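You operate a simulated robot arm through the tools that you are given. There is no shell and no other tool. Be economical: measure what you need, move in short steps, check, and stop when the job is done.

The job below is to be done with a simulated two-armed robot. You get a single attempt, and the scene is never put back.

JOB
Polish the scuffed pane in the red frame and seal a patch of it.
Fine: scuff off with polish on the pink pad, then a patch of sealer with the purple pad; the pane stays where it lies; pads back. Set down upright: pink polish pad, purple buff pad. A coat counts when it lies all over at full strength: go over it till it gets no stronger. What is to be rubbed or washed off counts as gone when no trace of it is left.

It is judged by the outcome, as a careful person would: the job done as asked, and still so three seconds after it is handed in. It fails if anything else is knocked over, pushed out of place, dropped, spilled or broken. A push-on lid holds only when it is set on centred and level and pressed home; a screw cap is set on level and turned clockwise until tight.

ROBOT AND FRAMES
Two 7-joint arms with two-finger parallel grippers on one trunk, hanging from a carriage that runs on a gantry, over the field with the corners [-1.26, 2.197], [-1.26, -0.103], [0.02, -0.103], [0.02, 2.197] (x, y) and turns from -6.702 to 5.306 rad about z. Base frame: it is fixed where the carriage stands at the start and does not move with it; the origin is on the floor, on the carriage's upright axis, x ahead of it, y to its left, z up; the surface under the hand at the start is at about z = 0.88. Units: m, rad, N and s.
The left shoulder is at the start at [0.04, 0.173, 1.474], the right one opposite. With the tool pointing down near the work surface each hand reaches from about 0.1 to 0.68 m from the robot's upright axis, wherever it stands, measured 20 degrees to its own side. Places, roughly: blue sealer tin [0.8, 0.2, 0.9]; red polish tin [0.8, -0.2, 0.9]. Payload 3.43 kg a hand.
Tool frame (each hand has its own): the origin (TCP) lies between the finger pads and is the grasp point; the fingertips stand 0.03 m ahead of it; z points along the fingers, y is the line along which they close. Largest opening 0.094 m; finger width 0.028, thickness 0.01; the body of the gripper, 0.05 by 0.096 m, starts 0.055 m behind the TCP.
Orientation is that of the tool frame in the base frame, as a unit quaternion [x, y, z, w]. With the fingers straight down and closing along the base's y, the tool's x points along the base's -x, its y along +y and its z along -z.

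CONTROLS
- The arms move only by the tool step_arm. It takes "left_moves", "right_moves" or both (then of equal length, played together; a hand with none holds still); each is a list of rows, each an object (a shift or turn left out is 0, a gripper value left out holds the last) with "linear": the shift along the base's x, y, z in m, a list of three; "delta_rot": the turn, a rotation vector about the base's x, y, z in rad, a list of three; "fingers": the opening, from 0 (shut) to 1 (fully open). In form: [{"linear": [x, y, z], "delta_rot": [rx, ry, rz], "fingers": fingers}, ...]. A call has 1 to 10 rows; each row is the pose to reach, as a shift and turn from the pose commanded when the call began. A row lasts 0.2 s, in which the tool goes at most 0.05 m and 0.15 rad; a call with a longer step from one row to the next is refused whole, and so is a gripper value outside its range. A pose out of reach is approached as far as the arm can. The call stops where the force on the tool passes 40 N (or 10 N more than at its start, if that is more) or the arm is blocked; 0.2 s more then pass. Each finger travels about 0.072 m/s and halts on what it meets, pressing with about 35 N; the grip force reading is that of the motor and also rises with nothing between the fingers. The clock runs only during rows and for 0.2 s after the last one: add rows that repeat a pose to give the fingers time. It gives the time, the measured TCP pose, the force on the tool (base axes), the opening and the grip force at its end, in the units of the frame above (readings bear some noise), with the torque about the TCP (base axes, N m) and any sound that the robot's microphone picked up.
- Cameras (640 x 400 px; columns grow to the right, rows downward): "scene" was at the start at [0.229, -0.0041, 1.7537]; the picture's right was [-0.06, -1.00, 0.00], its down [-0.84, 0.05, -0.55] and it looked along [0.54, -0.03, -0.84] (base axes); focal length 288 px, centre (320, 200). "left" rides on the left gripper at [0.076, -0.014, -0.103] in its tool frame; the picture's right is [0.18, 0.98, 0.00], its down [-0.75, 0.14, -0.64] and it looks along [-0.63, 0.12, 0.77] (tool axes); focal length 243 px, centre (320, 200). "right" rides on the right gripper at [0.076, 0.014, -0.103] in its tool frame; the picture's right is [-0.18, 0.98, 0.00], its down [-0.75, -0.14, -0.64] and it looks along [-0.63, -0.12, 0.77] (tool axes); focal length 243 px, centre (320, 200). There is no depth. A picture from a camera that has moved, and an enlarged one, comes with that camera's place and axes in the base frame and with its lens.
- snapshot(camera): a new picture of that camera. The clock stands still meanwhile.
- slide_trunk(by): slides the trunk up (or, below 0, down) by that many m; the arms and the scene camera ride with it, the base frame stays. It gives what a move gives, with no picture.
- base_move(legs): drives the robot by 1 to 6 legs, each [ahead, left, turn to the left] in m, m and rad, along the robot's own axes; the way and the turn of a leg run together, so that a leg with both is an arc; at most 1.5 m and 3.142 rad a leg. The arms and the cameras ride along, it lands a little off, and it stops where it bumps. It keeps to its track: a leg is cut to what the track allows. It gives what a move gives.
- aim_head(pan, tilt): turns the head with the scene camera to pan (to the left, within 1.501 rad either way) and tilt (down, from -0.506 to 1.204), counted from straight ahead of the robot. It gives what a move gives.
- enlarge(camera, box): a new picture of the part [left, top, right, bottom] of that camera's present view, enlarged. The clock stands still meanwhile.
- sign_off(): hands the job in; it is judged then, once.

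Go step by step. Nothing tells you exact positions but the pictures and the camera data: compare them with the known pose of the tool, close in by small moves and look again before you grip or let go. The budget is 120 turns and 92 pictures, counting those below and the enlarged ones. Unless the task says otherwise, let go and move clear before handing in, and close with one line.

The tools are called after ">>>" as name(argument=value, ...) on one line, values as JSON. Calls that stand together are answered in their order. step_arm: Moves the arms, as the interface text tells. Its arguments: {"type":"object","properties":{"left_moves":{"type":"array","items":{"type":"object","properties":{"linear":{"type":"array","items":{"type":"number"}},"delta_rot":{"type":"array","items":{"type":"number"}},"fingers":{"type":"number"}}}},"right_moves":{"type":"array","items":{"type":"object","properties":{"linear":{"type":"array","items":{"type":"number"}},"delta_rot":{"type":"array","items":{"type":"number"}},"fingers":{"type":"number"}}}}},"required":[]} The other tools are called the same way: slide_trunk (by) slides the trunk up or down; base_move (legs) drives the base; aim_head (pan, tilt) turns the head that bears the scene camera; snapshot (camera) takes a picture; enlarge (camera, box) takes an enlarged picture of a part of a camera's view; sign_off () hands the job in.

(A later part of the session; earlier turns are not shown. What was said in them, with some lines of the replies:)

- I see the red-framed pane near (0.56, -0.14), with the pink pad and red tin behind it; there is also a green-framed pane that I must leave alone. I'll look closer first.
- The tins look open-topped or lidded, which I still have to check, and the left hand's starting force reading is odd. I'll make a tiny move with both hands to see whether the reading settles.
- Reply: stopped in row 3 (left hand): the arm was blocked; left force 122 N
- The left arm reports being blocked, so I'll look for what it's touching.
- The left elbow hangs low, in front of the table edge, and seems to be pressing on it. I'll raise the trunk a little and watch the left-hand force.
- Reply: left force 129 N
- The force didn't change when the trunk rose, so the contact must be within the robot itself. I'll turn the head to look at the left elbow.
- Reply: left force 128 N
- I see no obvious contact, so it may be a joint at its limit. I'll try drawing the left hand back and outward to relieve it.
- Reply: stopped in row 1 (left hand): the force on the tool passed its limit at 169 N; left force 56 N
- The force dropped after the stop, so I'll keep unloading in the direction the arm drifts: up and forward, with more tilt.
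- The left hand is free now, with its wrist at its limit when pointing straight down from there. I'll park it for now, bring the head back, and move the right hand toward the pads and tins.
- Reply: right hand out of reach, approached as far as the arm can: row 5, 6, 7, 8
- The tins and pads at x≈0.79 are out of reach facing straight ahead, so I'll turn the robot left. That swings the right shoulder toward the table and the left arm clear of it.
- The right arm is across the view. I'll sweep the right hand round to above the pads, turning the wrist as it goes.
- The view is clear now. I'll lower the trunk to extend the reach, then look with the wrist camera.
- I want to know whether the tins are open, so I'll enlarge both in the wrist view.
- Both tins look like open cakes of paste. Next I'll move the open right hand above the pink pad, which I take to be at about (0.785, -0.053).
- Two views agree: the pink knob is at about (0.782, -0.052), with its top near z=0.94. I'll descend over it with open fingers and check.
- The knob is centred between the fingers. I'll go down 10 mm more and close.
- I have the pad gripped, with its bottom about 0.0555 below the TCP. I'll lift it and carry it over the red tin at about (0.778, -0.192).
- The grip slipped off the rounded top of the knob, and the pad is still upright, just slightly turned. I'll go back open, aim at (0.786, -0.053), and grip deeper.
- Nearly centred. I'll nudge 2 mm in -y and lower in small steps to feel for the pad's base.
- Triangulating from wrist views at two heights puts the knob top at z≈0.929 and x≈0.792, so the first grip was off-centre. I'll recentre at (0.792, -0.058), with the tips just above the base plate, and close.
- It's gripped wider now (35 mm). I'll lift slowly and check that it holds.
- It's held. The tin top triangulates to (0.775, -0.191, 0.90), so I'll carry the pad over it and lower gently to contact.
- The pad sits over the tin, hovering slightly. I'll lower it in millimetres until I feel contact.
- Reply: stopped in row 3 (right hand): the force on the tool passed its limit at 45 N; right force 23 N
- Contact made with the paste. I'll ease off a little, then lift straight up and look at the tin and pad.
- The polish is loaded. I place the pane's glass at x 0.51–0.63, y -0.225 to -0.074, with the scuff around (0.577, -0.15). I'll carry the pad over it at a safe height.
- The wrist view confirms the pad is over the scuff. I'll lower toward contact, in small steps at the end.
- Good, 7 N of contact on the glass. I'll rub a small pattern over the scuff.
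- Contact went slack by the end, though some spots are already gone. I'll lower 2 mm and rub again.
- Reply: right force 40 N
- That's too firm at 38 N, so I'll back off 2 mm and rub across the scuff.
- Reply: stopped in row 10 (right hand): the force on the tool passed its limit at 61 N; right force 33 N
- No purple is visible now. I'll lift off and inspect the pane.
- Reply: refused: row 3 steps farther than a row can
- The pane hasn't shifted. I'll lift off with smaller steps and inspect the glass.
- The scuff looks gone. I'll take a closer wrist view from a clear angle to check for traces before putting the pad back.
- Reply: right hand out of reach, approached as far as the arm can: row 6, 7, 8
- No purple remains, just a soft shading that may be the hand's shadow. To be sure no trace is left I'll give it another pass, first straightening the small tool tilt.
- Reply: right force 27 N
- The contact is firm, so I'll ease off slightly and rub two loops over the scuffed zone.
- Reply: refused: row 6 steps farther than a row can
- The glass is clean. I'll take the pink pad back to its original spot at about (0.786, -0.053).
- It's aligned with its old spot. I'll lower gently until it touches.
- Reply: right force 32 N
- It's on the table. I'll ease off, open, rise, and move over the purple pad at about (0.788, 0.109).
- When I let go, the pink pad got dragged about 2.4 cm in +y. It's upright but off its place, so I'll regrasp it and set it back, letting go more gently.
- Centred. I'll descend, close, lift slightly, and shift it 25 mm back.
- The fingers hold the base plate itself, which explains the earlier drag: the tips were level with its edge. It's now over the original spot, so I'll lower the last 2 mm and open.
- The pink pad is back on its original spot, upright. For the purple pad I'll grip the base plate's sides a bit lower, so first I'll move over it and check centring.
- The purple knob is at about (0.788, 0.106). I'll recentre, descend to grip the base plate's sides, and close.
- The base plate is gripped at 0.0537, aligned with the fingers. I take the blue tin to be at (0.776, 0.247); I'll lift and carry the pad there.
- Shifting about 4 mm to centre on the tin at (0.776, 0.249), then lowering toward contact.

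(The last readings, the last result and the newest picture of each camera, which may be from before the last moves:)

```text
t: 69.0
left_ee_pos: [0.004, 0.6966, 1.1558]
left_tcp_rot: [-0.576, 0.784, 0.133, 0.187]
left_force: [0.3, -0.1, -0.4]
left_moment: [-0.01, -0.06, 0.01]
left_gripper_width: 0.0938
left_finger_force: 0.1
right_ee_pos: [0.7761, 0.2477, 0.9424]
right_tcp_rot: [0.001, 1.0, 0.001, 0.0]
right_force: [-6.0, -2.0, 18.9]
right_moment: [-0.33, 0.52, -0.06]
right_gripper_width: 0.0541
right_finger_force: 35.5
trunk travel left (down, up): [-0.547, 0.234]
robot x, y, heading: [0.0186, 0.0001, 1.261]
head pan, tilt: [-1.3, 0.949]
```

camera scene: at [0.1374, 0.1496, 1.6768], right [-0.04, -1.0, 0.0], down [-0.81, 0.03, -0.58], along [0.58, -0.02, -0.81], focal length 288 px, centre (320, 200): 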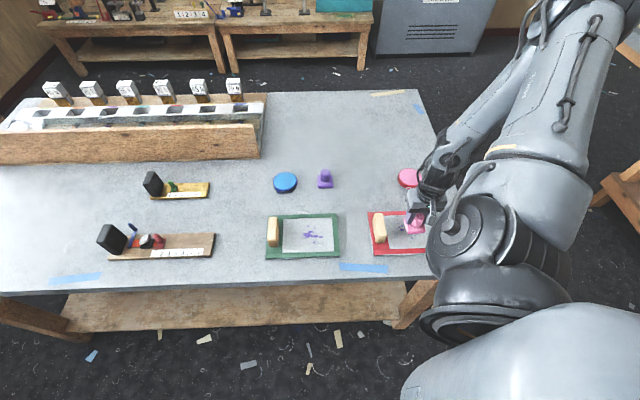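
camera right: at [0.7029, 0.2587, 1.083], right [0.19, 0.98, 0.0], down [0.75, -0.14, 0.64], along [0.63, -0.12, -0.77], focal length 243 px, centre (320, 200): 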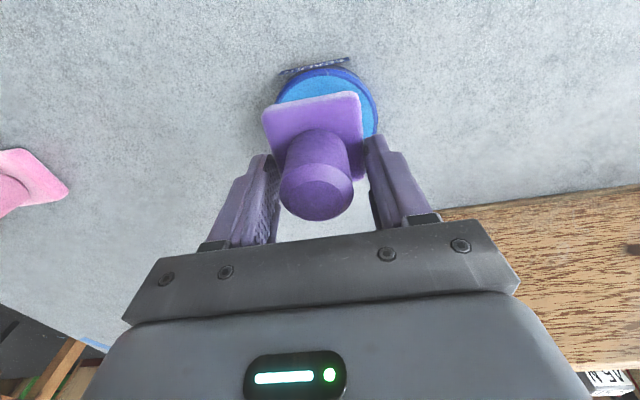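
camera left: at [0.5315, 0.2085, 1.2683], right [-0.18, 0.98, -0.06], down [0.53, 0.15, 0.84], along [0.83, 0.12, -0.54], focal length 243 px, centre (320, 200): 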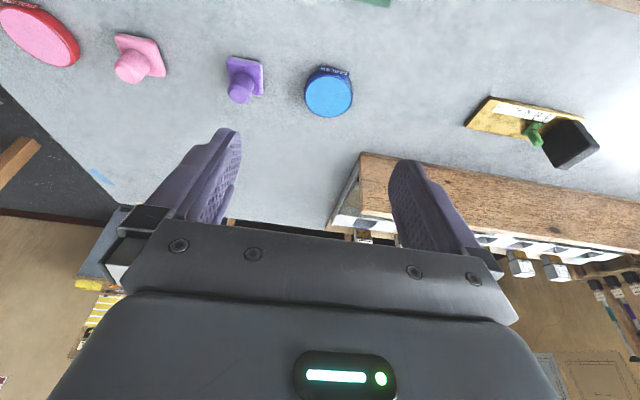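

Sealer is loaded at 19 N of contact. I'll lift and carry the pad to above the pane at (0.576, -0.15).

>>> step_arm(right_moves=[{"linear": [0, 0, 0.02]}, {"linear": [0, 0, 0.05]}, {"linear": [-0.02, -0.04, 0.055]}, {"linear": [-0.04, -0.08, 0.055]}, {"linear": [-0.06, -0.12, 0.055]}, {"linear": [-0.08, -0.16, 0.055]}, {"linear": [-0.1, -0.2, 0.055]}, {"linear": [-0.12, -0.24, 0.055]}, {"linear": [-0.14, -0.28, 0.055]}, {"linear": [-0.16, -0.32, 0.055]}])

>>> step_arm(right_moves=[{"linear": [-0.02, -0.04, 0]}, {"linear": [-0.04, -0.078, 0]}, {"linear": [-0.04, -0.078, -0.025]}, {"linear": [-0.04, -0.078, -0.045]}, {"linear": [-0.04, -0.078, -0.055]}, {"linear": [-0.04, -0.078, -0.055]}])

>>> snapshot(camera="right")

```text
t: 71.2
left_ee_pos: [0.003, 0.6976, 1.1556]
left_tcp_rot: [-0.576, 0.785, 0.133, 0.186]
left_force: [-0.2, -0.4, 0.1]
left_moment: [0.01, 0.0, 0.02]
left_gripper_width: 0.094
left_finger_force: 0.0
right_ee_pos: [0.6132, -0.0704, 0.9949]
right_tcp_rot: [0.002, 1.0, 0.0, 0.0]
right_force: [0.8, 1.2, -1.1]
right_moment: [-0.02, -0.02, -0.02]
right_gripper_width: 0.0537
right_finger_force: 35.4
trunk travel left (down, up): [-0.547, 0.234]
robot x, y, heading: [0.0166, -0.0034, 1.262]
head pan, tilt: [-1.3, 0.949]
```

```text
t: 72.6
left_ee_pos: [0.0032, 0.6977, 1.1554]
left_tcp_rot: [-0.577, 0.784, 0.133, 0.186]
left_force: [0.0, -0.8, 0.2]
left_moment: [0.02, -0.02, 0.01]
left_gripper_width: 0.0939
left_finger_force: 0.0
right_ee_pos: [0.5751, -0.1492, 0.9428]
right_tcp_rot: [0.002, 1.0, -0.001, -0.001]
right_force: [0.0, 0.3, -0.7]
right_moment: [-0.02, -0.01, -0.02]
right_gripper_width: 0.054
right_finger_force: 35.0
trunk travel left (down, up): [-0.547, 0.234]
robot x, y, heading: [0.0181, 0.0019, 1.261]
head pan, tilt: [-1.3, 0.949]
```

```text
36 pictures are left
camera right: at [0.4996, -0.1347, 1.0451], right [0.19, 0.98, 0.0], down [0.75, -0.14, 0.64], along [0.63, -0.12, -0.77], focal length 243 px, centre (320, 200)
```

right: 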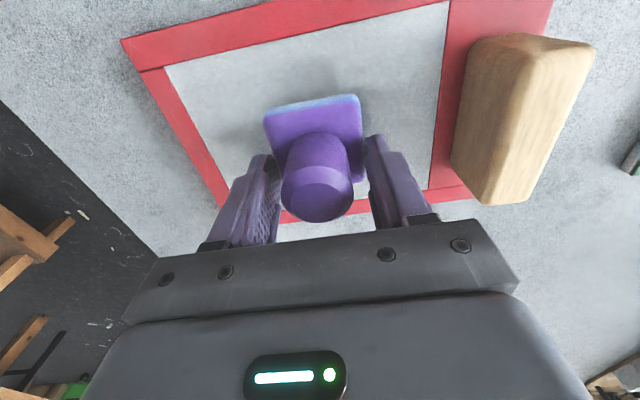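

Blue sealer shows on the pad's edge. I'll lower to the glass.

>>> step_arm(right_moves=[{"linear": [0, 0, -0.006]}, {"linear": [0, 0, -0.009]}, {"linear": [0, 0, -0.0105]}, {"linear": [0, 0, -0.0115]}])

```text
t: 73.6
left_ee_pos: [0.004, 0.6991, 1.1559]
left_tcp_rot: [-0.576, 0.784, 0.133, 0.187]
left_force: [-0.3, 0.4, 0.5]
left_moment: [-0.01, -0.03, 0.03]
left_gripper_width: 0.094
left_finger_force: 0.0
right_ee_pos: [0.5736, -0.1493, 0.9301]
right_tcp_rot: [0.001, 1.0, -0.001, -0.001]
right_force: [-7.9, 2.3, 29.9]
right_moment: [0.06, 0.2, 0.02]
right_gripper_width: 0.0542
right_finger_force: 34.6
trunk travel left (down, up): [-0.547, 0.234]
robot x, y, heading: [0.0214, -0.0038, 1.26]
head pan, tilt: [-1.3, 0.949]
```

Firm contact. I'll ease off 1 mm and rub a compact patch with repeated passes.

>>> step_arm(right_moves=[{"linear": [0, 0, 0.001]}, {"linear": [-0.01, -0.03, 0.001]}, {"linear": [-0.01, 0, 0.001]}, {"linear": [-0.01, 0.03, 0.001]}, {"linear": [0.01, 0.03, 0.001]}, {"linear": [0.01, 0, 0.001]}, {"linear": [0.01, -0.03, 0.001]}, {"linear": [-0.01, -0.03, 0.001]}, {"linear": [-0.01, 0.0, 0.001]}, {"linear": [0, 0, 0.001]}])

>>> enlarge(camera="right", box=[100, 0, 500, 230])

```text
t: 75.8
left_ee_pos: [0.0025, 0.6973, 1.1546]
left_tcp_rot: [-0.577, 0.785, 0.132, 0.186]
left_force: [0.4, 0.1, 0.7]
left_moment: [0.01, -0.02, 0.02]
left_gripper_width: 0.0942
left_finger_force: 0.0
right_ee_pos: [0.5726, -0.1522, 0.929]
right_tcp_rot: [0.002, 1.0, -0.001, -0.003]
right_force: [-8.5, -0.9, 23.8]
right_moment: [-0.06, -0.1, -0.02]
right_gripper_width: 0.0541
right_finger_force: 35.2
trunk travel left (down, up): [-0.547, 0.234]
robot x, y, heading: [0.0124, -0.0011, 1.261]
head pan, tilt: [-1.3, 0.949]
```

```text
1.60 times, centred on (300, 115) of right
camera zoom: at [0.4976, -0.1374, 1.0328], right [0.19, 0.98, 0.0], down [0.76, -0.14, 0.64], along [0.63, -0.12, -0.77], focal length 388 px, centre (352, 336)
```

zoom: 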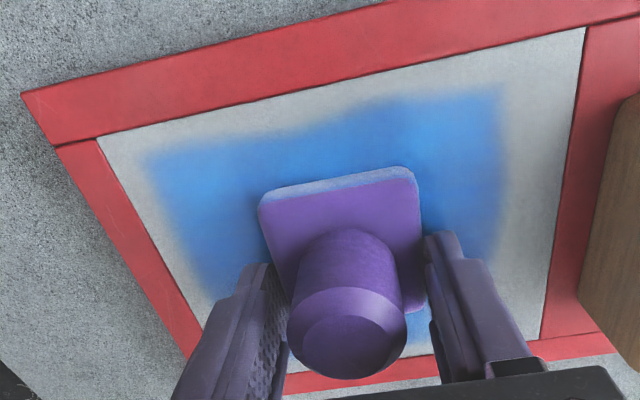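

The sealer goes on well but unevenly. I'll make more passes over the same patch.

>>> step_arm(right_moves=[{"linear": [-0.01, -0.025, 0.0002]}, {"linear": [0.01, -0.03, 0.0002]}, {"linear": [0.01, 0, 0.0002]}, {"linear": [0.01, 0.03, 0.0002]}, {"linear": [-0.01, 0.03, 0.0002]}, {"linear": [-0.01, 0, 0.0002]}, {"linear": [-0.01, -0.03, 0.0002]}, {"linear": [0.01, -0.03, 0.0002]}, {"linear": [0.01, 0.0, 0.0002]}, {"linear": [0.01, 0.03, 0.0002]}])

>>> step_arm(right_moves=[{"linear": [-0.02, 0, 0]}, {"linear": [-0.02, -0.03, 0]}, {"linear": [-0.02, -0.06, 0]}, {"linear": [0, -0.06, 0]}, {"linear": [0, -0.03, 0]}, {"linear": [0, 0, 0]}, {"linear": [-0.01, -0.02, 0]}, {"linear": [-0.01, -0.045, 0]}, {"linear": [-0.01, -0.06, 0]}, {"linear": [-0.01, -0.03, 0]}])

>>> step_arm(right_moves=[{"linear": [0, 0, 0.03]}, {"linear": [0.02, 0, 0.06]}, {"linear": [0.06, 0.01, 0.075]}, {"linear": [0.1, 0.03, 0.075]}, {"linear": [0.12, 0.07, 0.075]}, {"linear": [0.14, 0.11, 0.075]}, {"linear": [0.16, 0.15, 0.075]}])

>>> enlarge(camera="scene", box=[340, 180, 450, 260])

```text
t: 78.0
left_ee_pos: [0.0036, 0.6976, 1.1544]
left_tcp_rot: [-0.576, 0.785, 0.134, 0.186]
left_force: [-0.7, 0.2, -0.3]
left_moment: [0.0, 0.02, -0.01]
left_gripper_width: 0.0938
left_finger_force: 0.0
right_ee_pos: [0.5839, -0.1198, 0.9279]
right_tcp_rot: [0.001, 1.0, -0.001, 0.0]
right_force: [0.9, -0.6, 6.0]
right_moment: [-0.01, -0.07, -0.02]
right_gripper_width: 0.0538
right_finger_force: 34.6
trunk travel left (down, up): [-0.547, 0.234]
robot x, y, heading: [0.017, -0.0002, 1.263]
head pan, tilt: [-1.3, 0.949]
```

```text
t: 80.2
left_ee_pos: [0.004, 0.6983, 1.1551]
left_tcp_rot: [-0.576, 0.785, 0.133, 0.187]
left_force: [-0.4, -0.1, -0.7]
left_moment: [0.05, -0.04, 0.0]
left_gripper_width: 0.0943
left_finger_force: 0.0
right_ee_pos: [0.5746, -0.1477, 0.9299]
right_tcp_rot: [0.001, 1.0, 0.0, -0.002]
right_force: [0.1, 0.4, -0.7]
right_moment: [0.0, 0.02, -0.03]
right_gripper_width: 0.0538
right_finger_force: 35.5
trunk travel left (down, up): [-0.547, 0.234]
robot x, y, heading: [0.0142, -0.0026, 1.26]
head pan, tilt: [-1.3, 0.949]
```

```text
t: 81.8
left_ee_pos: [0.0039, 0.699, 1.1555]
left_tcp_rot: [-0.576, 0.785, 0.133, 0.187]
left_force: [-0.2, -0.5, 1.4]
left_moment: [-0.02, -0.04, 0.0]
left_gripper_width: 0.0941
left_finger_force: 0.1
right_ee_pos: [0.7384, -0.0006, 1.0054]
right_tcp_rot: [0.001, 1.0, 0.001, -0.001]
right_force: [0.6, 0.0, -0.5]
right_moment: [0.01, 0.01, 0.0]
right_gripper_width: 0.0538
right_finger_force: 35.1
trunk travel left (down, up): [-0.547, 0.234]
robot x, y, heading: [0.0194, 0.0009, 1.261]
head pan, tilt: [-1.3, 0.949]
```

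```text
5.00 times, centred on (395, 220) of scene
camera zoom: at [0.1377, 0.1497, 1.6769], right [-0.04, -1.0, 0.0], down [-0.81, 0.03, -0.58], along [0.58, -0.02, -0.81], focal length 1442 px, centre (-55, 100)
```

zoom: 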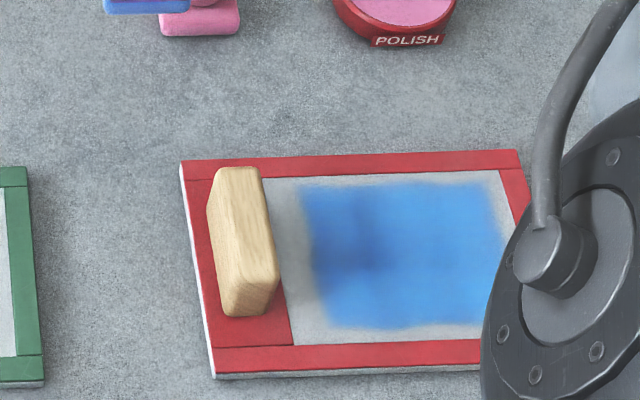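

The patch lies there, but it's darker in the middle and so not yet at full strength all over. I'll go back and rub more passes.

>>> step_arm(right_moves=[{"linear": [-0.02, -0.04, 0]}, {"linear": [-0.04, -0.08, 0]}, {"linear": [-0.06, -0.12, 0]}, {"linear": [-0.1, -0.14, -0.01]}, {"linear": [-0.14, -0.148, -0.02]}, {"linear": [-0.163, -0.148, -0.045]}, {"linear": [-0.163, -0.148, -0.065]}, {"linear": [-0.163, -0.148, -0.073]}, {"linear": [-0.163, -0.148, -0.0755]}, {"linear": [-0.163, -0.148, -0.0765]}])

```text
t: 84.0
left_ee_pos: [0.0034, 0.6974, 1.1557]
left_tcp_rot: [-0.577, 0.784, 0.133, 0.186]
left_force: [0.4, -0.5, 0.0]
left_moment: [0.02, 0.01, 0.03]
left_gripper_width: 0.094
left_finger_force: 0.0
right_ee_pos: [0.5738, -0.1464, 0.9285]
right_tcp_rot: [0.002, 1.0, 0.0, 0.0]
right_force: [-5.8, 2.9, 30.6]
right_moment: [0.13, 0.12, 0.01]
right_gripper_width: 0.0541
right_finger_force: 34.6
trunk travel left (down, up): [-0.547, 0.234]
robot x, y, heading: [0.0197, -0.0005, 1.262]
head pan, tilt: [-1.3, 0.949]
```

>>> step_arm(right_moves=[{"linear": [-0.012, -0.03, 0.0008]}, {"linear": [-0.012, 0.0, 0.0008]}, {"linear": [-0.012, 0.03, 0.0008]}, {"linear": [0.0, 0.03, 0.0008]}, {"linear": [0.0, 0, 0.0008]}, {"linear": [0.0, -0.03, 0.0008]}, {"linear": [0.012, -0.03, 0.0008]}, {"linear": [0.012, 0.0, 0.0008]}, {"linear": [0.012, 0.03, 0.0008]}, {"linear": [0, 0.03, 0.0008]}])

>>> step_arm(right_moves=[{"linear": [-0.012, 0, 0]}, {"linear": [-0.012, -0.03, 0]}, {"linear": [-0.012, -0.06, 0]}, {"linear": [0, -0.06, 0]}, {"linear": [0, -0.03, 0]}, {"linear": [0, 0, 0]}, {"linear": [0.012, 0, 0]}, {"linear": [0.012, -0.03, 0]}, {"linear": [0.012, -0.06, 0]}, {"linear": [0, -0.06, 0]}])

>>> step_arm(right_moves=[{"linear": [-0.012, 0, 0]}, {"linear": [-0.012, 0.03, 0]}, {"linear": [-0.012, 0.06, 0]}, {"linear": [0, 0.06, 0]}, {"linear": [0, 0.03, 0]}, {"linear": [0, 0, 0]}, {"linear": [0.012, 0, 0]}, {"linear": [0.012, 0.03, 0]}, {"linear": [0.012, 0.06, 0]}, {"linear": [0, 0.03, 0]}])

>>> enlarge(camera="right", box=[100, 0, 500, 230])

```text
t: 86.2
left_ee_pos: [0.0024, 0.6971, 1.1554]
left_tcp_rot: [-0.577, 0.784, 0.133, 0.186]
left_force: [0.0, -0.3, 0.2]
left_moment: [0.0, 0.0, 0.0]
left_gripper_width: 0.0939
left_finger_force: 0.2
right_ee_pos: [0.5732, -0.1173, 0.9297]
right_tcp_rot: [0.001, 1.0, -0.001, -0.002]
right_force: [-0.3, -0.8, 0.1]
right_moment: [0.0, 0.01, 0.03]
right_gripper_width: 0.0541
right_finger_force: 35.2
trunk travel left (down, up): [-0.547, 0.234]
robot x, y, heading: [0.0156, 0.0, 1.258]
head pan, tilt: [-1.3, 0.949]
```

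```text
t: 88.4
left_ee_pos: [0.0033, 0.6985, 1.1544]
left_tcp_rot: [-0.577, 0.784, 0.133, 0.187]
left_force: [0.5, 0.7, -0.2]
left_moment: [-0.03, 0.0, -0.04]
left_gripper_width: 0.0937
left_finger_force: 0.0
right_ee_pos: [0.5703, -0.179, 0.9284]
right_tcp_rot: [0.002, 1.0, 0.0, 0.0]
right_force: [0.2, 0.6, -0.8]
right_moment: [0.0, 0.01, -0.02]
right_gripper_width: 0.054
right_finger_force: 34.8
trunk travel left (down, up): [-0.547, 0.234]
robot x, y, heading: [0.0154, -0.0009, 1.262]
head pan, tilt: [-1.3, 0.949]
```

```text
t: 90.6
left_ee_pos: [0.0038, 0.6983, 1.1552]
left_tcp_rot: [-0.576, 0.785, 0.132, 0.186]
left_force: [-0.5, -0.3, -0.9]
left_moment: [0.01, -0.01, -0.02]
left_gripper_width: 0.0941
left_finger_force: 0.0
right_ee_pos: [0.5714, -0.1475, 0.929]
right_tcp_rot: [0.001, 1.0, 0.002, 0.001]
right_force: [0.7, 2.4, 10.2]
right_moment: [0.0, -0.1, 0.03]
right_gripper_width: 0.0537
right_finger_force: 35.0
trunk travel left (down, up): [-0.547, 0.234]
robot x, y, heading: [0.0165, -0.0012, 1.256]
head pan, tilt: [-1.3, 0.949]
```

```text
1.60 times, centred on (300, 115) of right
camera zoom: at [0.4965, -0.1328, 1.0316], right [0.19, 0.98, 0.0], down [0.75, -0.14, 0.64], along [0.63, -0.12, -0.77], focal length 388 px, centre (352, 336)
```

zoom: 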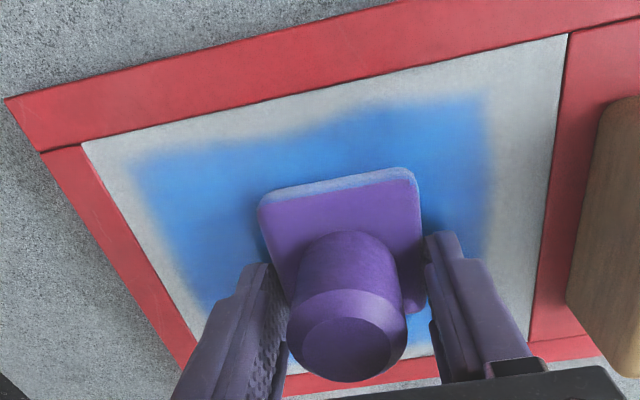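

Contact was light on those passes. I'll press about 1 mm more and go over it again.

>>> step_arm(right_moves=[{"linear": [-0.012, -0.03, -0.001]}, {"linear": [-0.012, 0.0, -0.001]}, {"linear": [-0.012, 0.03, -0.001]}, {"linear": [0.0, 0.03, -0.001]}, {"linear": [0.0, 0, -0.001]}, {"linear": [0.0, -0.03, -0.001]}, {"linear": [0.012, -0.03, -0.001]}, {"linear": [0.012, 0.0, -0.001]}, {"linear": [0.012, 0.03, -0.001]}, {"linear": [0, 0.03, -0.001]}])

>>> step_arm(right_moves=[{"linear": [-0.012, 0, 0]}, {"linear": [-0.012, -0.03, 0]}, {"linear": [-0.012, -0.06, 0]}, {"linear": [0, -0.06, 0]}, {"linear": [0, -0.03, 0]}, {"linear": [0, 0, 0]}, {"linear": [0.012, 0, 0]}, {"linear": [0.012, -0.03, 0]}, {"linear": [0.012, -0.06, 0]}, {"linear": [0, -0.03, 0]}])

>>> step_arm(right_moves=[{"linear": [0, 0, 0.03]}, {"linear": [0.02, 0, 0.06]}, {"linear": [0.06, 0.01, 0.075]}, {"linear": [0.1, 0.03, 0.075]}, {"linear": [0.12, 0.07, 0.075]}, {"linear": [0.14, 0.11, 0.075]}, {"linear": [0.16, 0.15, 0.075]}])

>>> enlarge(camera="scene", box=[340, 180, 450, 260])

```text
t: 92.8
left_ee_pos: [0.0062, 0.6982, 1.1542]
left_tcp_rot: [-0.577, 0.784, 0.132, 0.188]
left_force: [-0.3, 0.3, 0.1]
left_moment: [0.01, -0.02, 0.01]
left_gripper_width: 0.0938
left_finger_force: 0.0
right_ee_pos: [0.5755, -0.1162, 0.9277]
right_tcp_rot: [0.002, 1.0, 0.002, 0.003]
right_force: [8.7, -0.7, 23.6]
right_moment: [-0.08, 0.06, 0.02]
right_gripper_width: 0.054
right_finger_force: 35.0
trunk travel left (down, up): [-0.547, 0.234]
robot x, y, heading: [0.0176, 0.0013, 1.254]
head pan, tilt: [-1.3, 0.949]
```

```text
t: 95.0
left_ee_pos: [0.0051, 0.6976, 1.1551]
left_tcp_rot: [-0.577, 0.784, 0.132, 0.187]
left_force: [0.3, -0.4, -0.2]
left_moment: [0.01, 0.02, 0.04]
left_gripper_width: 0.0936
left_finger_force: 0.1
right_ee_pos: [0.5772, -0.1487, 0.9277]
right_tcp_rot: [0.002, 1.0, -0.002, 0.0]
right_force: [0.9, -5.0, 13.4]
right_moment: [0.14, -0.14, -0.04]
right_gripper_width: 0.0535
right_finger_force: 35.0
trunk travel left (down, up): [-0.547, 0.234]
robot x, y, heading: [0.0165, 0.0001, 1.258]
head pan, tilt: [-1.3, 0.949]
```

```text
t: 96.6
left_ee_pos: [0.0034, 0.6991, 1.1551]
left_tcp_rot: [-0.577, 0.784, 0.133, 0.187]
left_force: [-0.2, -0.2, -0.2]
left_moment: [0.0, 0.02, 0.02]
left_gripper_width: 0.0941
left_finger_force: 0.1
right_ee_pos: [0.7306, 0.0038, 1.0027]
right_tcp_rot: [0.001, 1.0, -0.001, -0.001]
right_force: [0.1, -0.2, -0.9]
right_moment: [0.0, -0.03, 0.01]
right_gripper_width: 0.0541
right_finger_force: 34.8
trunk travel left (down, up): [-0.547, 0.234]
robot x, y, heading: [0.0198, 0.0007, 1.26]
head pan, tilt: [-1.3, 0.949]
```

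```text
5.00 times, centred on (395, 220) of scene
camera zoom: at [0.1377, 0.1496, 1.6769], right [-0.04, -1.0, 0.0], down [-0.81, 0.03, -0.58], along [0.58, -0.02, -0.81], focal length 1442 px, centre (-55, 100)
```

zoom: 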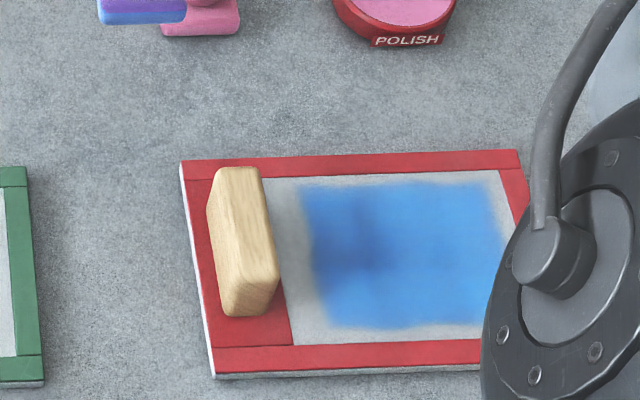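

The patch looks unchanged by the extra passes, so it's at full strength; the darker band is likely the arm's shadow. I'll check with the wrist camera from a clear angle.

>>> step_arm(right_moves=[{"linear": [-0.04, 0.0, 0.02]}, {"linear": [-0.08, 0.02, 0.035]}, {"linear": [-0.12, 0.03, 0.05]}, {"linear": [-0.15, 0.04, 0.07]}, {"linear": [-0.165, 0.04, 0.08]}, {"linear": [-0.165, 0.04, 0.08]}])

>>> enlarge(camera="right", box=[65, 10, 325, 185])

>>> enlarge(camera="scene", box=[340, 180, 450, 260])

```text
t: 98.0
left_ee_pos: [0.0039, 0.6973, 1.1544]
left_tcp_rot: [-0.577, 0.784, 0.132, 0.186]
left_force: [0.7, -1.1, 0.2]
left_moment: [0.0, -0.01, -0.02]
left_gripper_width: 0.0942
left_finger_force: 0.1
right_ee_pos: [0.5837, 0.0297, 1.0736]
right_tcp_rot: [0.0, 1.0, 0.0, -0.001]
right_force: [-0.1, -0.3, -0.1]
right_moment: [0.03, 0.0, -0.03]
right_gripper_width: 0.0538
right_finger_force: 35.2
right hand out of reach, approached as far as the arm can: row 4, 5, 6
trunk travel left (down, up): [-0.547, 0.234]
robot x, y, heading: [0.0176, -0.0025, 1.26]
head pan, tilt: [-1.3, 0.949]
```

```text
2.29 times, centred on (195, 98) of right
camera zoom: at [0.5087, 0.0436, 1.1775], right [0.18, 0.98, 0.0], down [0.76, -0.14, 0.64], along [0.63, -0.12, -0.77], focal length 555 px, centre (606, 434)
```

zoom: 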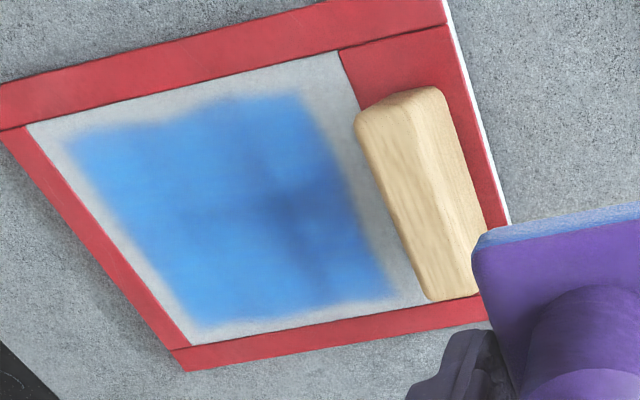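

```text
5.00 times, centred on (395, 220) of scene
camera zoom: at [0.1376, 0.1492, 1.6767], right [-0.04, -1.0, 0.0], down [-0.81, 0.03, -0.58], along [0.58, -0.02, -0.81], focal length 1442 px, centre (-55, 100)
```

zoom: 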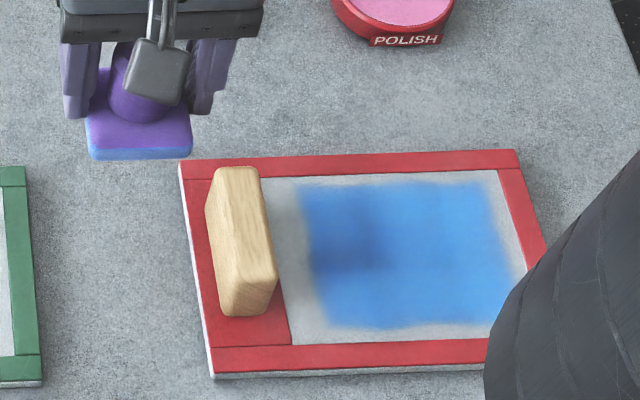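

There's a soft grey band at about (0.563, -0.128) that was there before sealing too. It may be the arm's shadow, so I'll move the hand over to the purple pad's home and look again.

>>> step_arm(right_moves=[{"linear": [0.04, 0.01, -0.02]}, {"linear": [0.08, 0.025, -0.035]}, {"linear": [0.12, 0.04, -0.05]}, {"linear": [0.16, 0.055, -0.06]}, {"linear": [0.195, 0.07, -0.07]}, {"linear": [0.204, 0.076, -0.09]}, {"linear": [0.204, 0.076, -0.12]}, {"linear": [0.204, 0.076, -0.14]}, {"linear": [0.204, 0.076, -0.145]}])

>>> enlarge(camera="scene", box=[300, 140, 460, 260])

>>> snapshot(camera="right")

```text
t: 100.0
left_ee_pos: [0.0032, 0.6986, 1.155]
left_tcp_rot: [-0.577, 0.784, 0.134, 0.186]
left_force: [-0.4, 0.1, -0.4]
left_moment: [0.04, 0.01, -0.02]
left_gripper_width: 0.0943
left_finger_force: 0.2
right_ee_pos: [0.79, 0.1051, 0.9299]
right_tcp_rot: [0.0, 1.0, 0.0, -0.001]
right_force: [-0.2, -0.4, -0.5]
right_moment: [0.01, 0.01, -0.01]
right_gripper_width: 0.0542
right_finger_force: 35.1
trunk travel left (down, up): [-0.547, 0.234]
robot x, y, heading: [0.0189, 0.0008, 1.261]
head pan, tilt: [-1.3, 0.949]
```

```text
3.33 times, centred on (380, 200) of scene
camera zoom: at [0.1376, 0.1494, 1.6768], right [-0.04, -1.0, 0.0], down [-0.81, 0.03, -0.58], along [0.58, -0.02, -0.81], focal length 962 px, centre (120, 200)
```

zoom: 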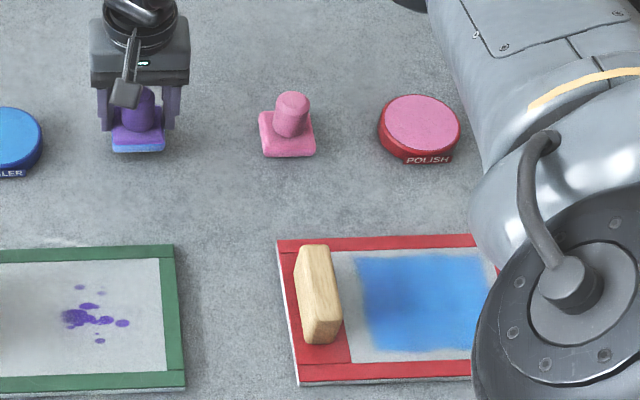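

```text
28 pictures are left
camera right: at [0.7143, 0.1196, 1.0336], right [0.19, 0.98, 0.0], down [0.75, -0.14, 0.64], along [0.63, -0.12, -0.77], focal length 243 px, centre (320, 200)
```

right: 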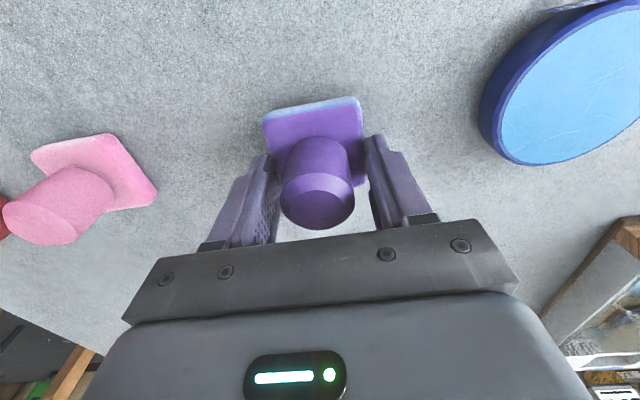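

The dark band shifted with the arm, so it's only a shadow. Now I'll lower the purple pad onto its spot.

>>> step_arm(right_moves=[{"linear": [-0.001, 0, -0.006]}, {"linear": [-0.001, 0, -0.0085]}, {"linear": [-0.001, 0, -0.0095]}, {"linear": [-0.001, 0, -0.0105]}])

```text
t: 101.0
left_ee_pos: [0.0027, 0.6973, 1.1561]
left_tcp_rot: [-0.576, 0.785, 0.133, 0.187]
left_force: [0.4, -0.1, -0.7]
left_moment: [0.03, 0.0, -0.02]
left_gripper_width: 0.0938
left_finger_force: 0.1
right_ee_pos: [0.7877, 0.1052, 0.9186]
right_tcp_rot: [0.001, 1.0, 0.0, 0.0]
right_force: [-0.6, -1.0, -1.0]
right_moment: [0.01, 0.03, -0.03]
right_gripper_width: 0.0541
right_finger_force: 35.3
trunk travel left (down, up): [-0.547, 0.234]
robot x, y, heading: [0.0149, -0.003, 1.261]
head pan, tilt: [-1.3, 0.949]
```

>>> step_arm(right_moves=[{"linear": [0, 0, -0.001]}, {"linear": [0, 0, -0.002]}, {"linear": [0, 0, -0.0025]}])

```text
t: 101.8
left_ee_pos: [0.0047, 0.6978, 1.1554]
left_tcp_rot: [-0.576, 0.785, 0.133, 0.187]
left_force: [-1.1, 0.0, -0.5]
left_moment: [0.0, 0.0, 0.02]
left_gripper_width: 0.0939
left_finger_force: 0.0
right_ee_pos: [0.7887, 0.1053, 0.9168]
right_tcp_rot: [0.001, 1.0, -0.001, 0.0]
right_force: [-2.6, -0.2, 10.6]
right_moment: [0.1, -0.09, 0.03]
right_gripper_width: 0.0537
right_finger_force: 34.8
trunk travel left (down, up): [-0.547, 0.234]
robot x, y, heading: [0.0186, -0.0017, 1.26]
head pan, tilt: [-1.3, 0.949]
```

Contact at 10 N. I'll release, rise, and check.

>>> step_arm(right_moves=[{"linear": [0, 0, 0.0008]}, {"linear": [0, 0, 0.0008], "fingers": 0.7}, {"linear": [0, 0, 0.0008], "fingers": 0.9}, {"linear": [0, 0, 0.0008], "fingers": 1}, {"linear": [0, 0, 0.0008], "fingers": 1}, {"linear": [0, 0, 0.03]}, {"linear": [0, 0, 0.07]}, {"linear": [0, 0, 0.11]}, {"linear": [-0.01, 0.04, 0.13]}, {"linear": [-0.03, 0.08, 0.14]}])

>>> enlarge(camera="scene", box=[230, 130, 450, 268])

>>> snapshot(camera="right")

```text
t: 104.0
left_ee_pos: [0.0041, 0.6997, 1.1561]
left_tcp_rot: [-0.576, 0.784, 0.133, 0.187]
left_force: [-0.1, 0.4, -0.7]
left_moment: [-0.03, 0.03, 0.02]
left_gripper_width: 0.0938
left_finger_force: 0.1
right_ee_pos: [0.7579, 0.1855, 1.0561]
right_tcp_rot: [0.002, 1.0, 0.0, 0.0]
right_force: [0.3, -0.2, 0.3]
right_moment: [0.0, 0.03, 0.02]
right_gripper_width: 0.0942
right_finger_force: 0.0
trunk travel left (down, up): [-0.547, 0.234]
robot x, y, heading: [0.0152, -0.0037, 1.266]
head pan, tilt: [-1.3, 0.949]
```

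```text
2.90 times, centred on (340, 199) of scene
camera zoom: at [0.1381, 0.1502, 1.6772], right [-0.04, -1.0, 0.0], down [-0.81, 0.03, -0.58], along [0.58, -0.02, -0.81], focal length 836 px, centre (262, 203)
```

zoom: 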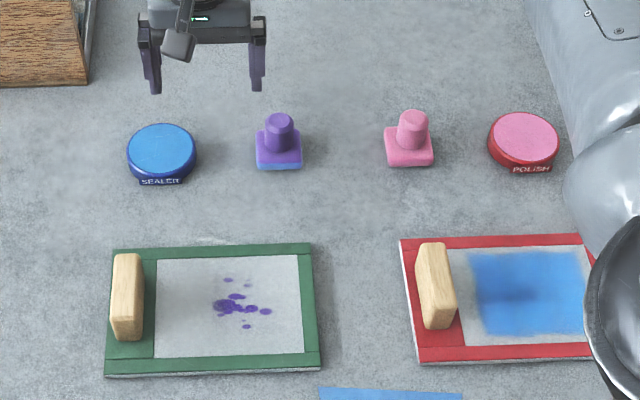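

```text
26 pictures are left
camera right: at [0.6823, 0.1997, 1.159], right [0.19, 0.98, 0.0], down [0.75, -0.14, 0.64], along [0.63, -0.12, -0.77], focal length 243 px, centre (320, 200)
```

right: 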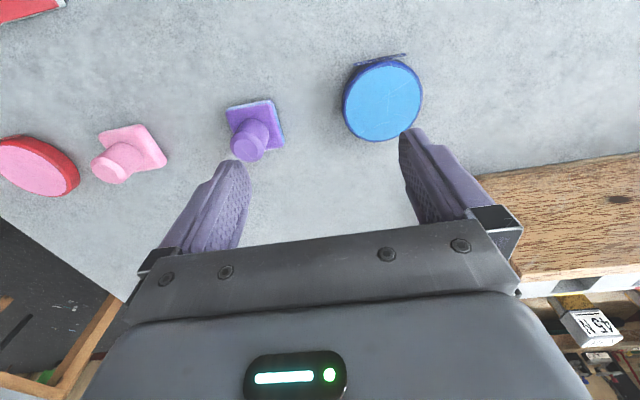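

Both pads stand in place. There's a faint dark spot near where the scuff was, so I'll enlarge it and judge whether it's a shadow or a trace.

>>> enlarge(camera="scene", box=[384, 206, 440, 246])

```text
10.00 times, centred on (412, 226) of scene
camera zoom: at [0.1381, 0.1502, 1.6772], right [-0.04, -1.0, 0.0], down [-0.81, 0.03, -0.58], along [0.58, -0.02, -0.81], focal length 2885 px, centre (-600, -60)
```

zoom: 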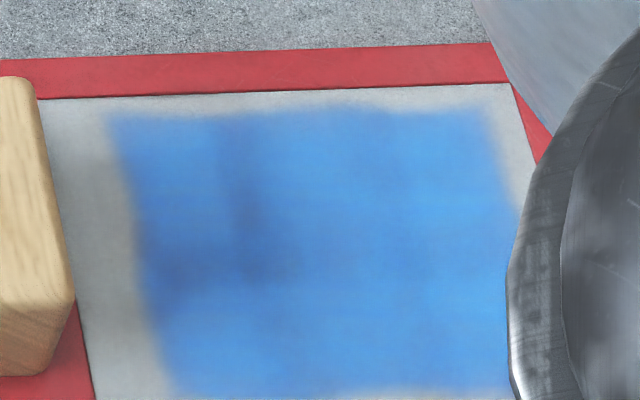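

The shade shape changes with the arm, but I want certainty. I'll raise the trunk and drive the robot left so nothing shades the pane, then look again.

>>> slide_trunk(by=0.2)

>>> base_move(legs=[[0.476, 0.153, 0]])

>>> snapshot(camera="scene")

```text
t: 106.1
left_ee_pos: [0.0036, 0.7, 1.3551]
left_tcp_rot: [-0.576, 0.785, 0.133, 0.186]
left_force: [0.0, -0.7, 0.6]
left_moment: [-0.03, 0.04, -0.01]
left_gripper_width: 0.094
left_finger_force: 0.0
right_ee_pos: [0.7567, 0.1835, 1.2549]
right_tcp_rot: [0.002, 1.0, -0.001, -0.001]
right_force: [-1.0, -0.5, -0.1]
right_moment: [0.04, 0.0, 0.0]
right_gripper_width: 0.094
right_finger_force: 0.1
trunk travel left (down, up): [-0.747, 0.034]
robot x, y, heading: [0.0154, -0.0008, 1.262]
head pan, tilt: [-1.3, 0.949]
```

```text
t: 109.1
left_ee_pos: [-0.0039, 1.1988, 1.3543]
left_tcp_rot: [-0.579, 0.783, 0.133, 0.186]
left_force: [-0.1, -0.6, -0.8]
left_moment: [0.0, -0.03, -0.02]
left_gripper_width: 0.0939
left_finger_force: 0.0
right_ee_pos: [0.7521, 0.6901, 1.2554]
right_tcp_rot: [-0.002, 1.0, -0.002, 0.0]
right_force: [0.7, -0.2, 0.3]
right_moment: [-0.02, 0.01, -0.01]
right_gripper_width: 0.0939
right_finger_force: 0.0
trunk travel left (down, up): [-0.747, 0.034]
robot x, y, heading: [0.0159, 0.5034, 1.267]
head pan, tilt: [-1.3, 0.949]
```

```text
24 pictures are left
camera scene: at [0.1339, 0.6516, 1.8768], right [-0.03, -1.0, 0.0], down [-0.81, 0.03, -0.58], along [0.58, -0.02, -0.81], focal length 288 px, centre (320, 200)
```

scene: 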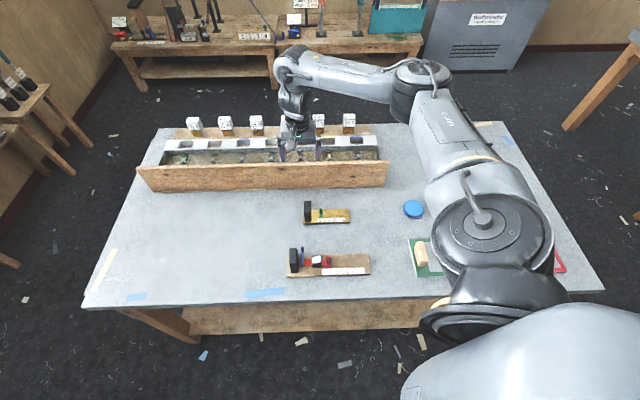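

The arm hides the pane from here. I'll bring the right hand across at height and use its wrist camera instead, with the arm now coming from another side.

>>> step_arm(right_moves=[{"linear": [0, -0.045, 0]}, {"linear": [-0.005, -0.09, 0]}, {"linear": [-0.01, -0.135, 0]}, {"linear": [-0.02, -0.18, 0]}, {"linear": [-0.03, -0.225, 0]}, {"linear": [-0.045, -0.27, 0]}, {"linear": [-0.06, -0.315, 0]}, {"linear": [-0.08, -0.355, 0]}, {"linear": [-0.1, -0.395, 0]}, {"linear": [-0.12, -0.435, 0]}])

>>> step_arm(right_moves=[{"linear": [-0.02, -0.04, 0]}, {"linear": [-0.045, -0.08, 0]}, {"linear": [-0.07, -0.12, 0]}, {"linear": [-0.095, -0.16, 0]}, {"linear": [-0.12, -0.2, 0]}, {"linear": [-0.12, -0.2, 0]}])

>>> snapshot(camera="right")

```text
t: 111.3
left_ee_pos: [-0.0038, 1.1991, 1.3547]
left_tcp_rot: [-0.579, 0.782, 0.134, 0.186]
left_force: [-0.1, -0.7, 0.7]
left_moment: [0.02, 0.03, -0.02]
left_gripper_width: 0.0939
left_finger_force: 0.1
right_ee_pos: [0.6298, 0.2558, 1.2556]
right_tcp_rot: [-0.002, 1.0, 0.0, 0.0]
right_force: [-0.2, 0.4, 0.0]
right_moment: [-0.02, -0.03, -0.01]
right_gripper_width: 0.0938
right_finger_force: 0.0
trunk travel left (down, up): [-0.747, 0.034]
robot x, y, heading: [0.0194, 0.4989, 1.264]
head pan, tilt: [-1.3, 0.949]
```

```text
t: 112.7
left_ee_pos: [-0.0053, 1.1994, 1.3548]
left_tcp_rot: [-0.579, 0.782, 0.134, 0.186]
left_force: [0.9, 0.4, -1.5]
left_moment: [-0.02, -0.02, 0.01]
left_gripper_width: 0.0939
left_finger_force: 0.1
right_ee_pos: [0.5158, 0.0548, 1.255]
right_tcp_rot: [-0.002, 1.0, 0.001, 0.0]
right_force: [-0.4, 0.3, 0.0]
right_moment: [-0.02, 0.01, 0.03]
right_gripper_width: 0.0939
right_finger_force: 0.0
trunk travel left (down, up): [-0.747, 0.034]
robot x, y, heading: [0.0163, 0.5045, 1.273]
head pan, tilt: [-1.3, 0.949]
```

```text
23 pictures are left
camera right: at [0.4393, 0.069, 1.3589], right [0.18, 0.98, 0.0], down [0.75, -0.14, 0.64], along [0.63, -0.12, -0.77], focal length 243 px, centre (320, 200)
```

right: 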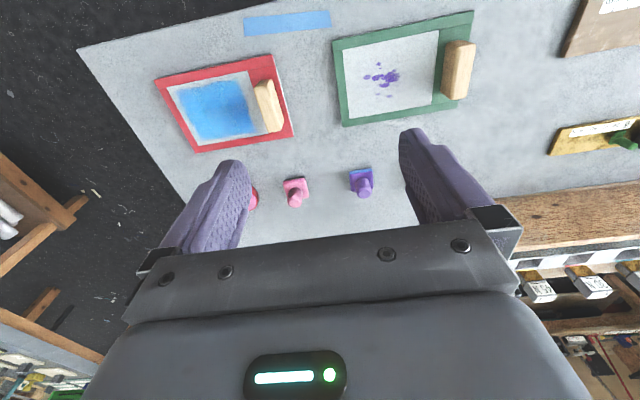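

>>> enlarge(camera="right", box=[150, 50, 300, 155])

```text
3.81 times, centred on (225, 102) of right
camera zoom: at [0.4393, 0.069, 1.3589], right [0.18, 0.98, 0.0], down [0.75, -0.14, 0.64], along [0.63, -0.12, -0.77], focal length 924 px, centre (682, 571)
```

zoom: 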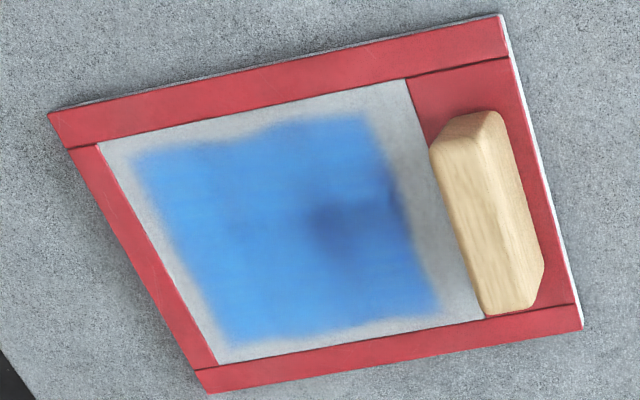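

>>> enlarge(camera="right", box=[205, 85, 265, 125])

```text
10.00 times, centred on (235, 105) of right
camera zoom: at [0.4393, 0.069, 1.3589], right [0.18, 0.98, 0.0], down [0.75, -0.14, 0.64], along [0.63, -0.12, -0.77], focal length 2426 px, centre (1170, 1150)
```

zoom: 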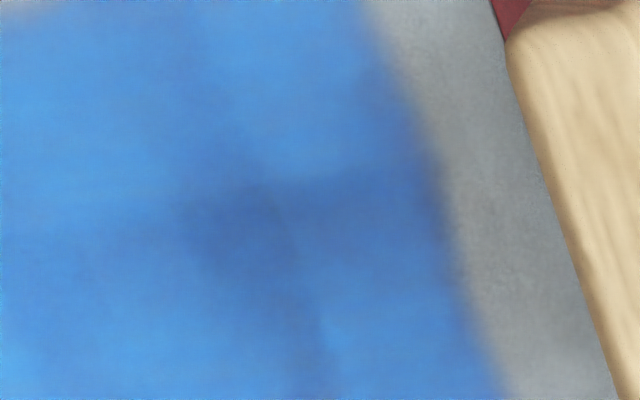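

The dark shading is two overlapping soft shadow bands beside the handle, with no scuff marks in it. The sealer patch stopped changing with further passes, the pane hasn't shifted, both pads stand upright in place, and the hands are empty and clear, so I'm handing in.

>>> sign_off()

```text
The job is handed in.
```

I've polished the scuff off the red-framed pane, sealed a patch of it with the purple pad, and handed the job in. No purple shows in the close-ups, and the sealer patch stopped changing with more passes. A faint dark shading stays near where the scuff was, which I took for shadow; it showed before sealing too. The pane hasn't visibly moved. Both pads stand upright on their spots. The pink one slid about 2.4 cm when I let go, so I picked it up and set it back.
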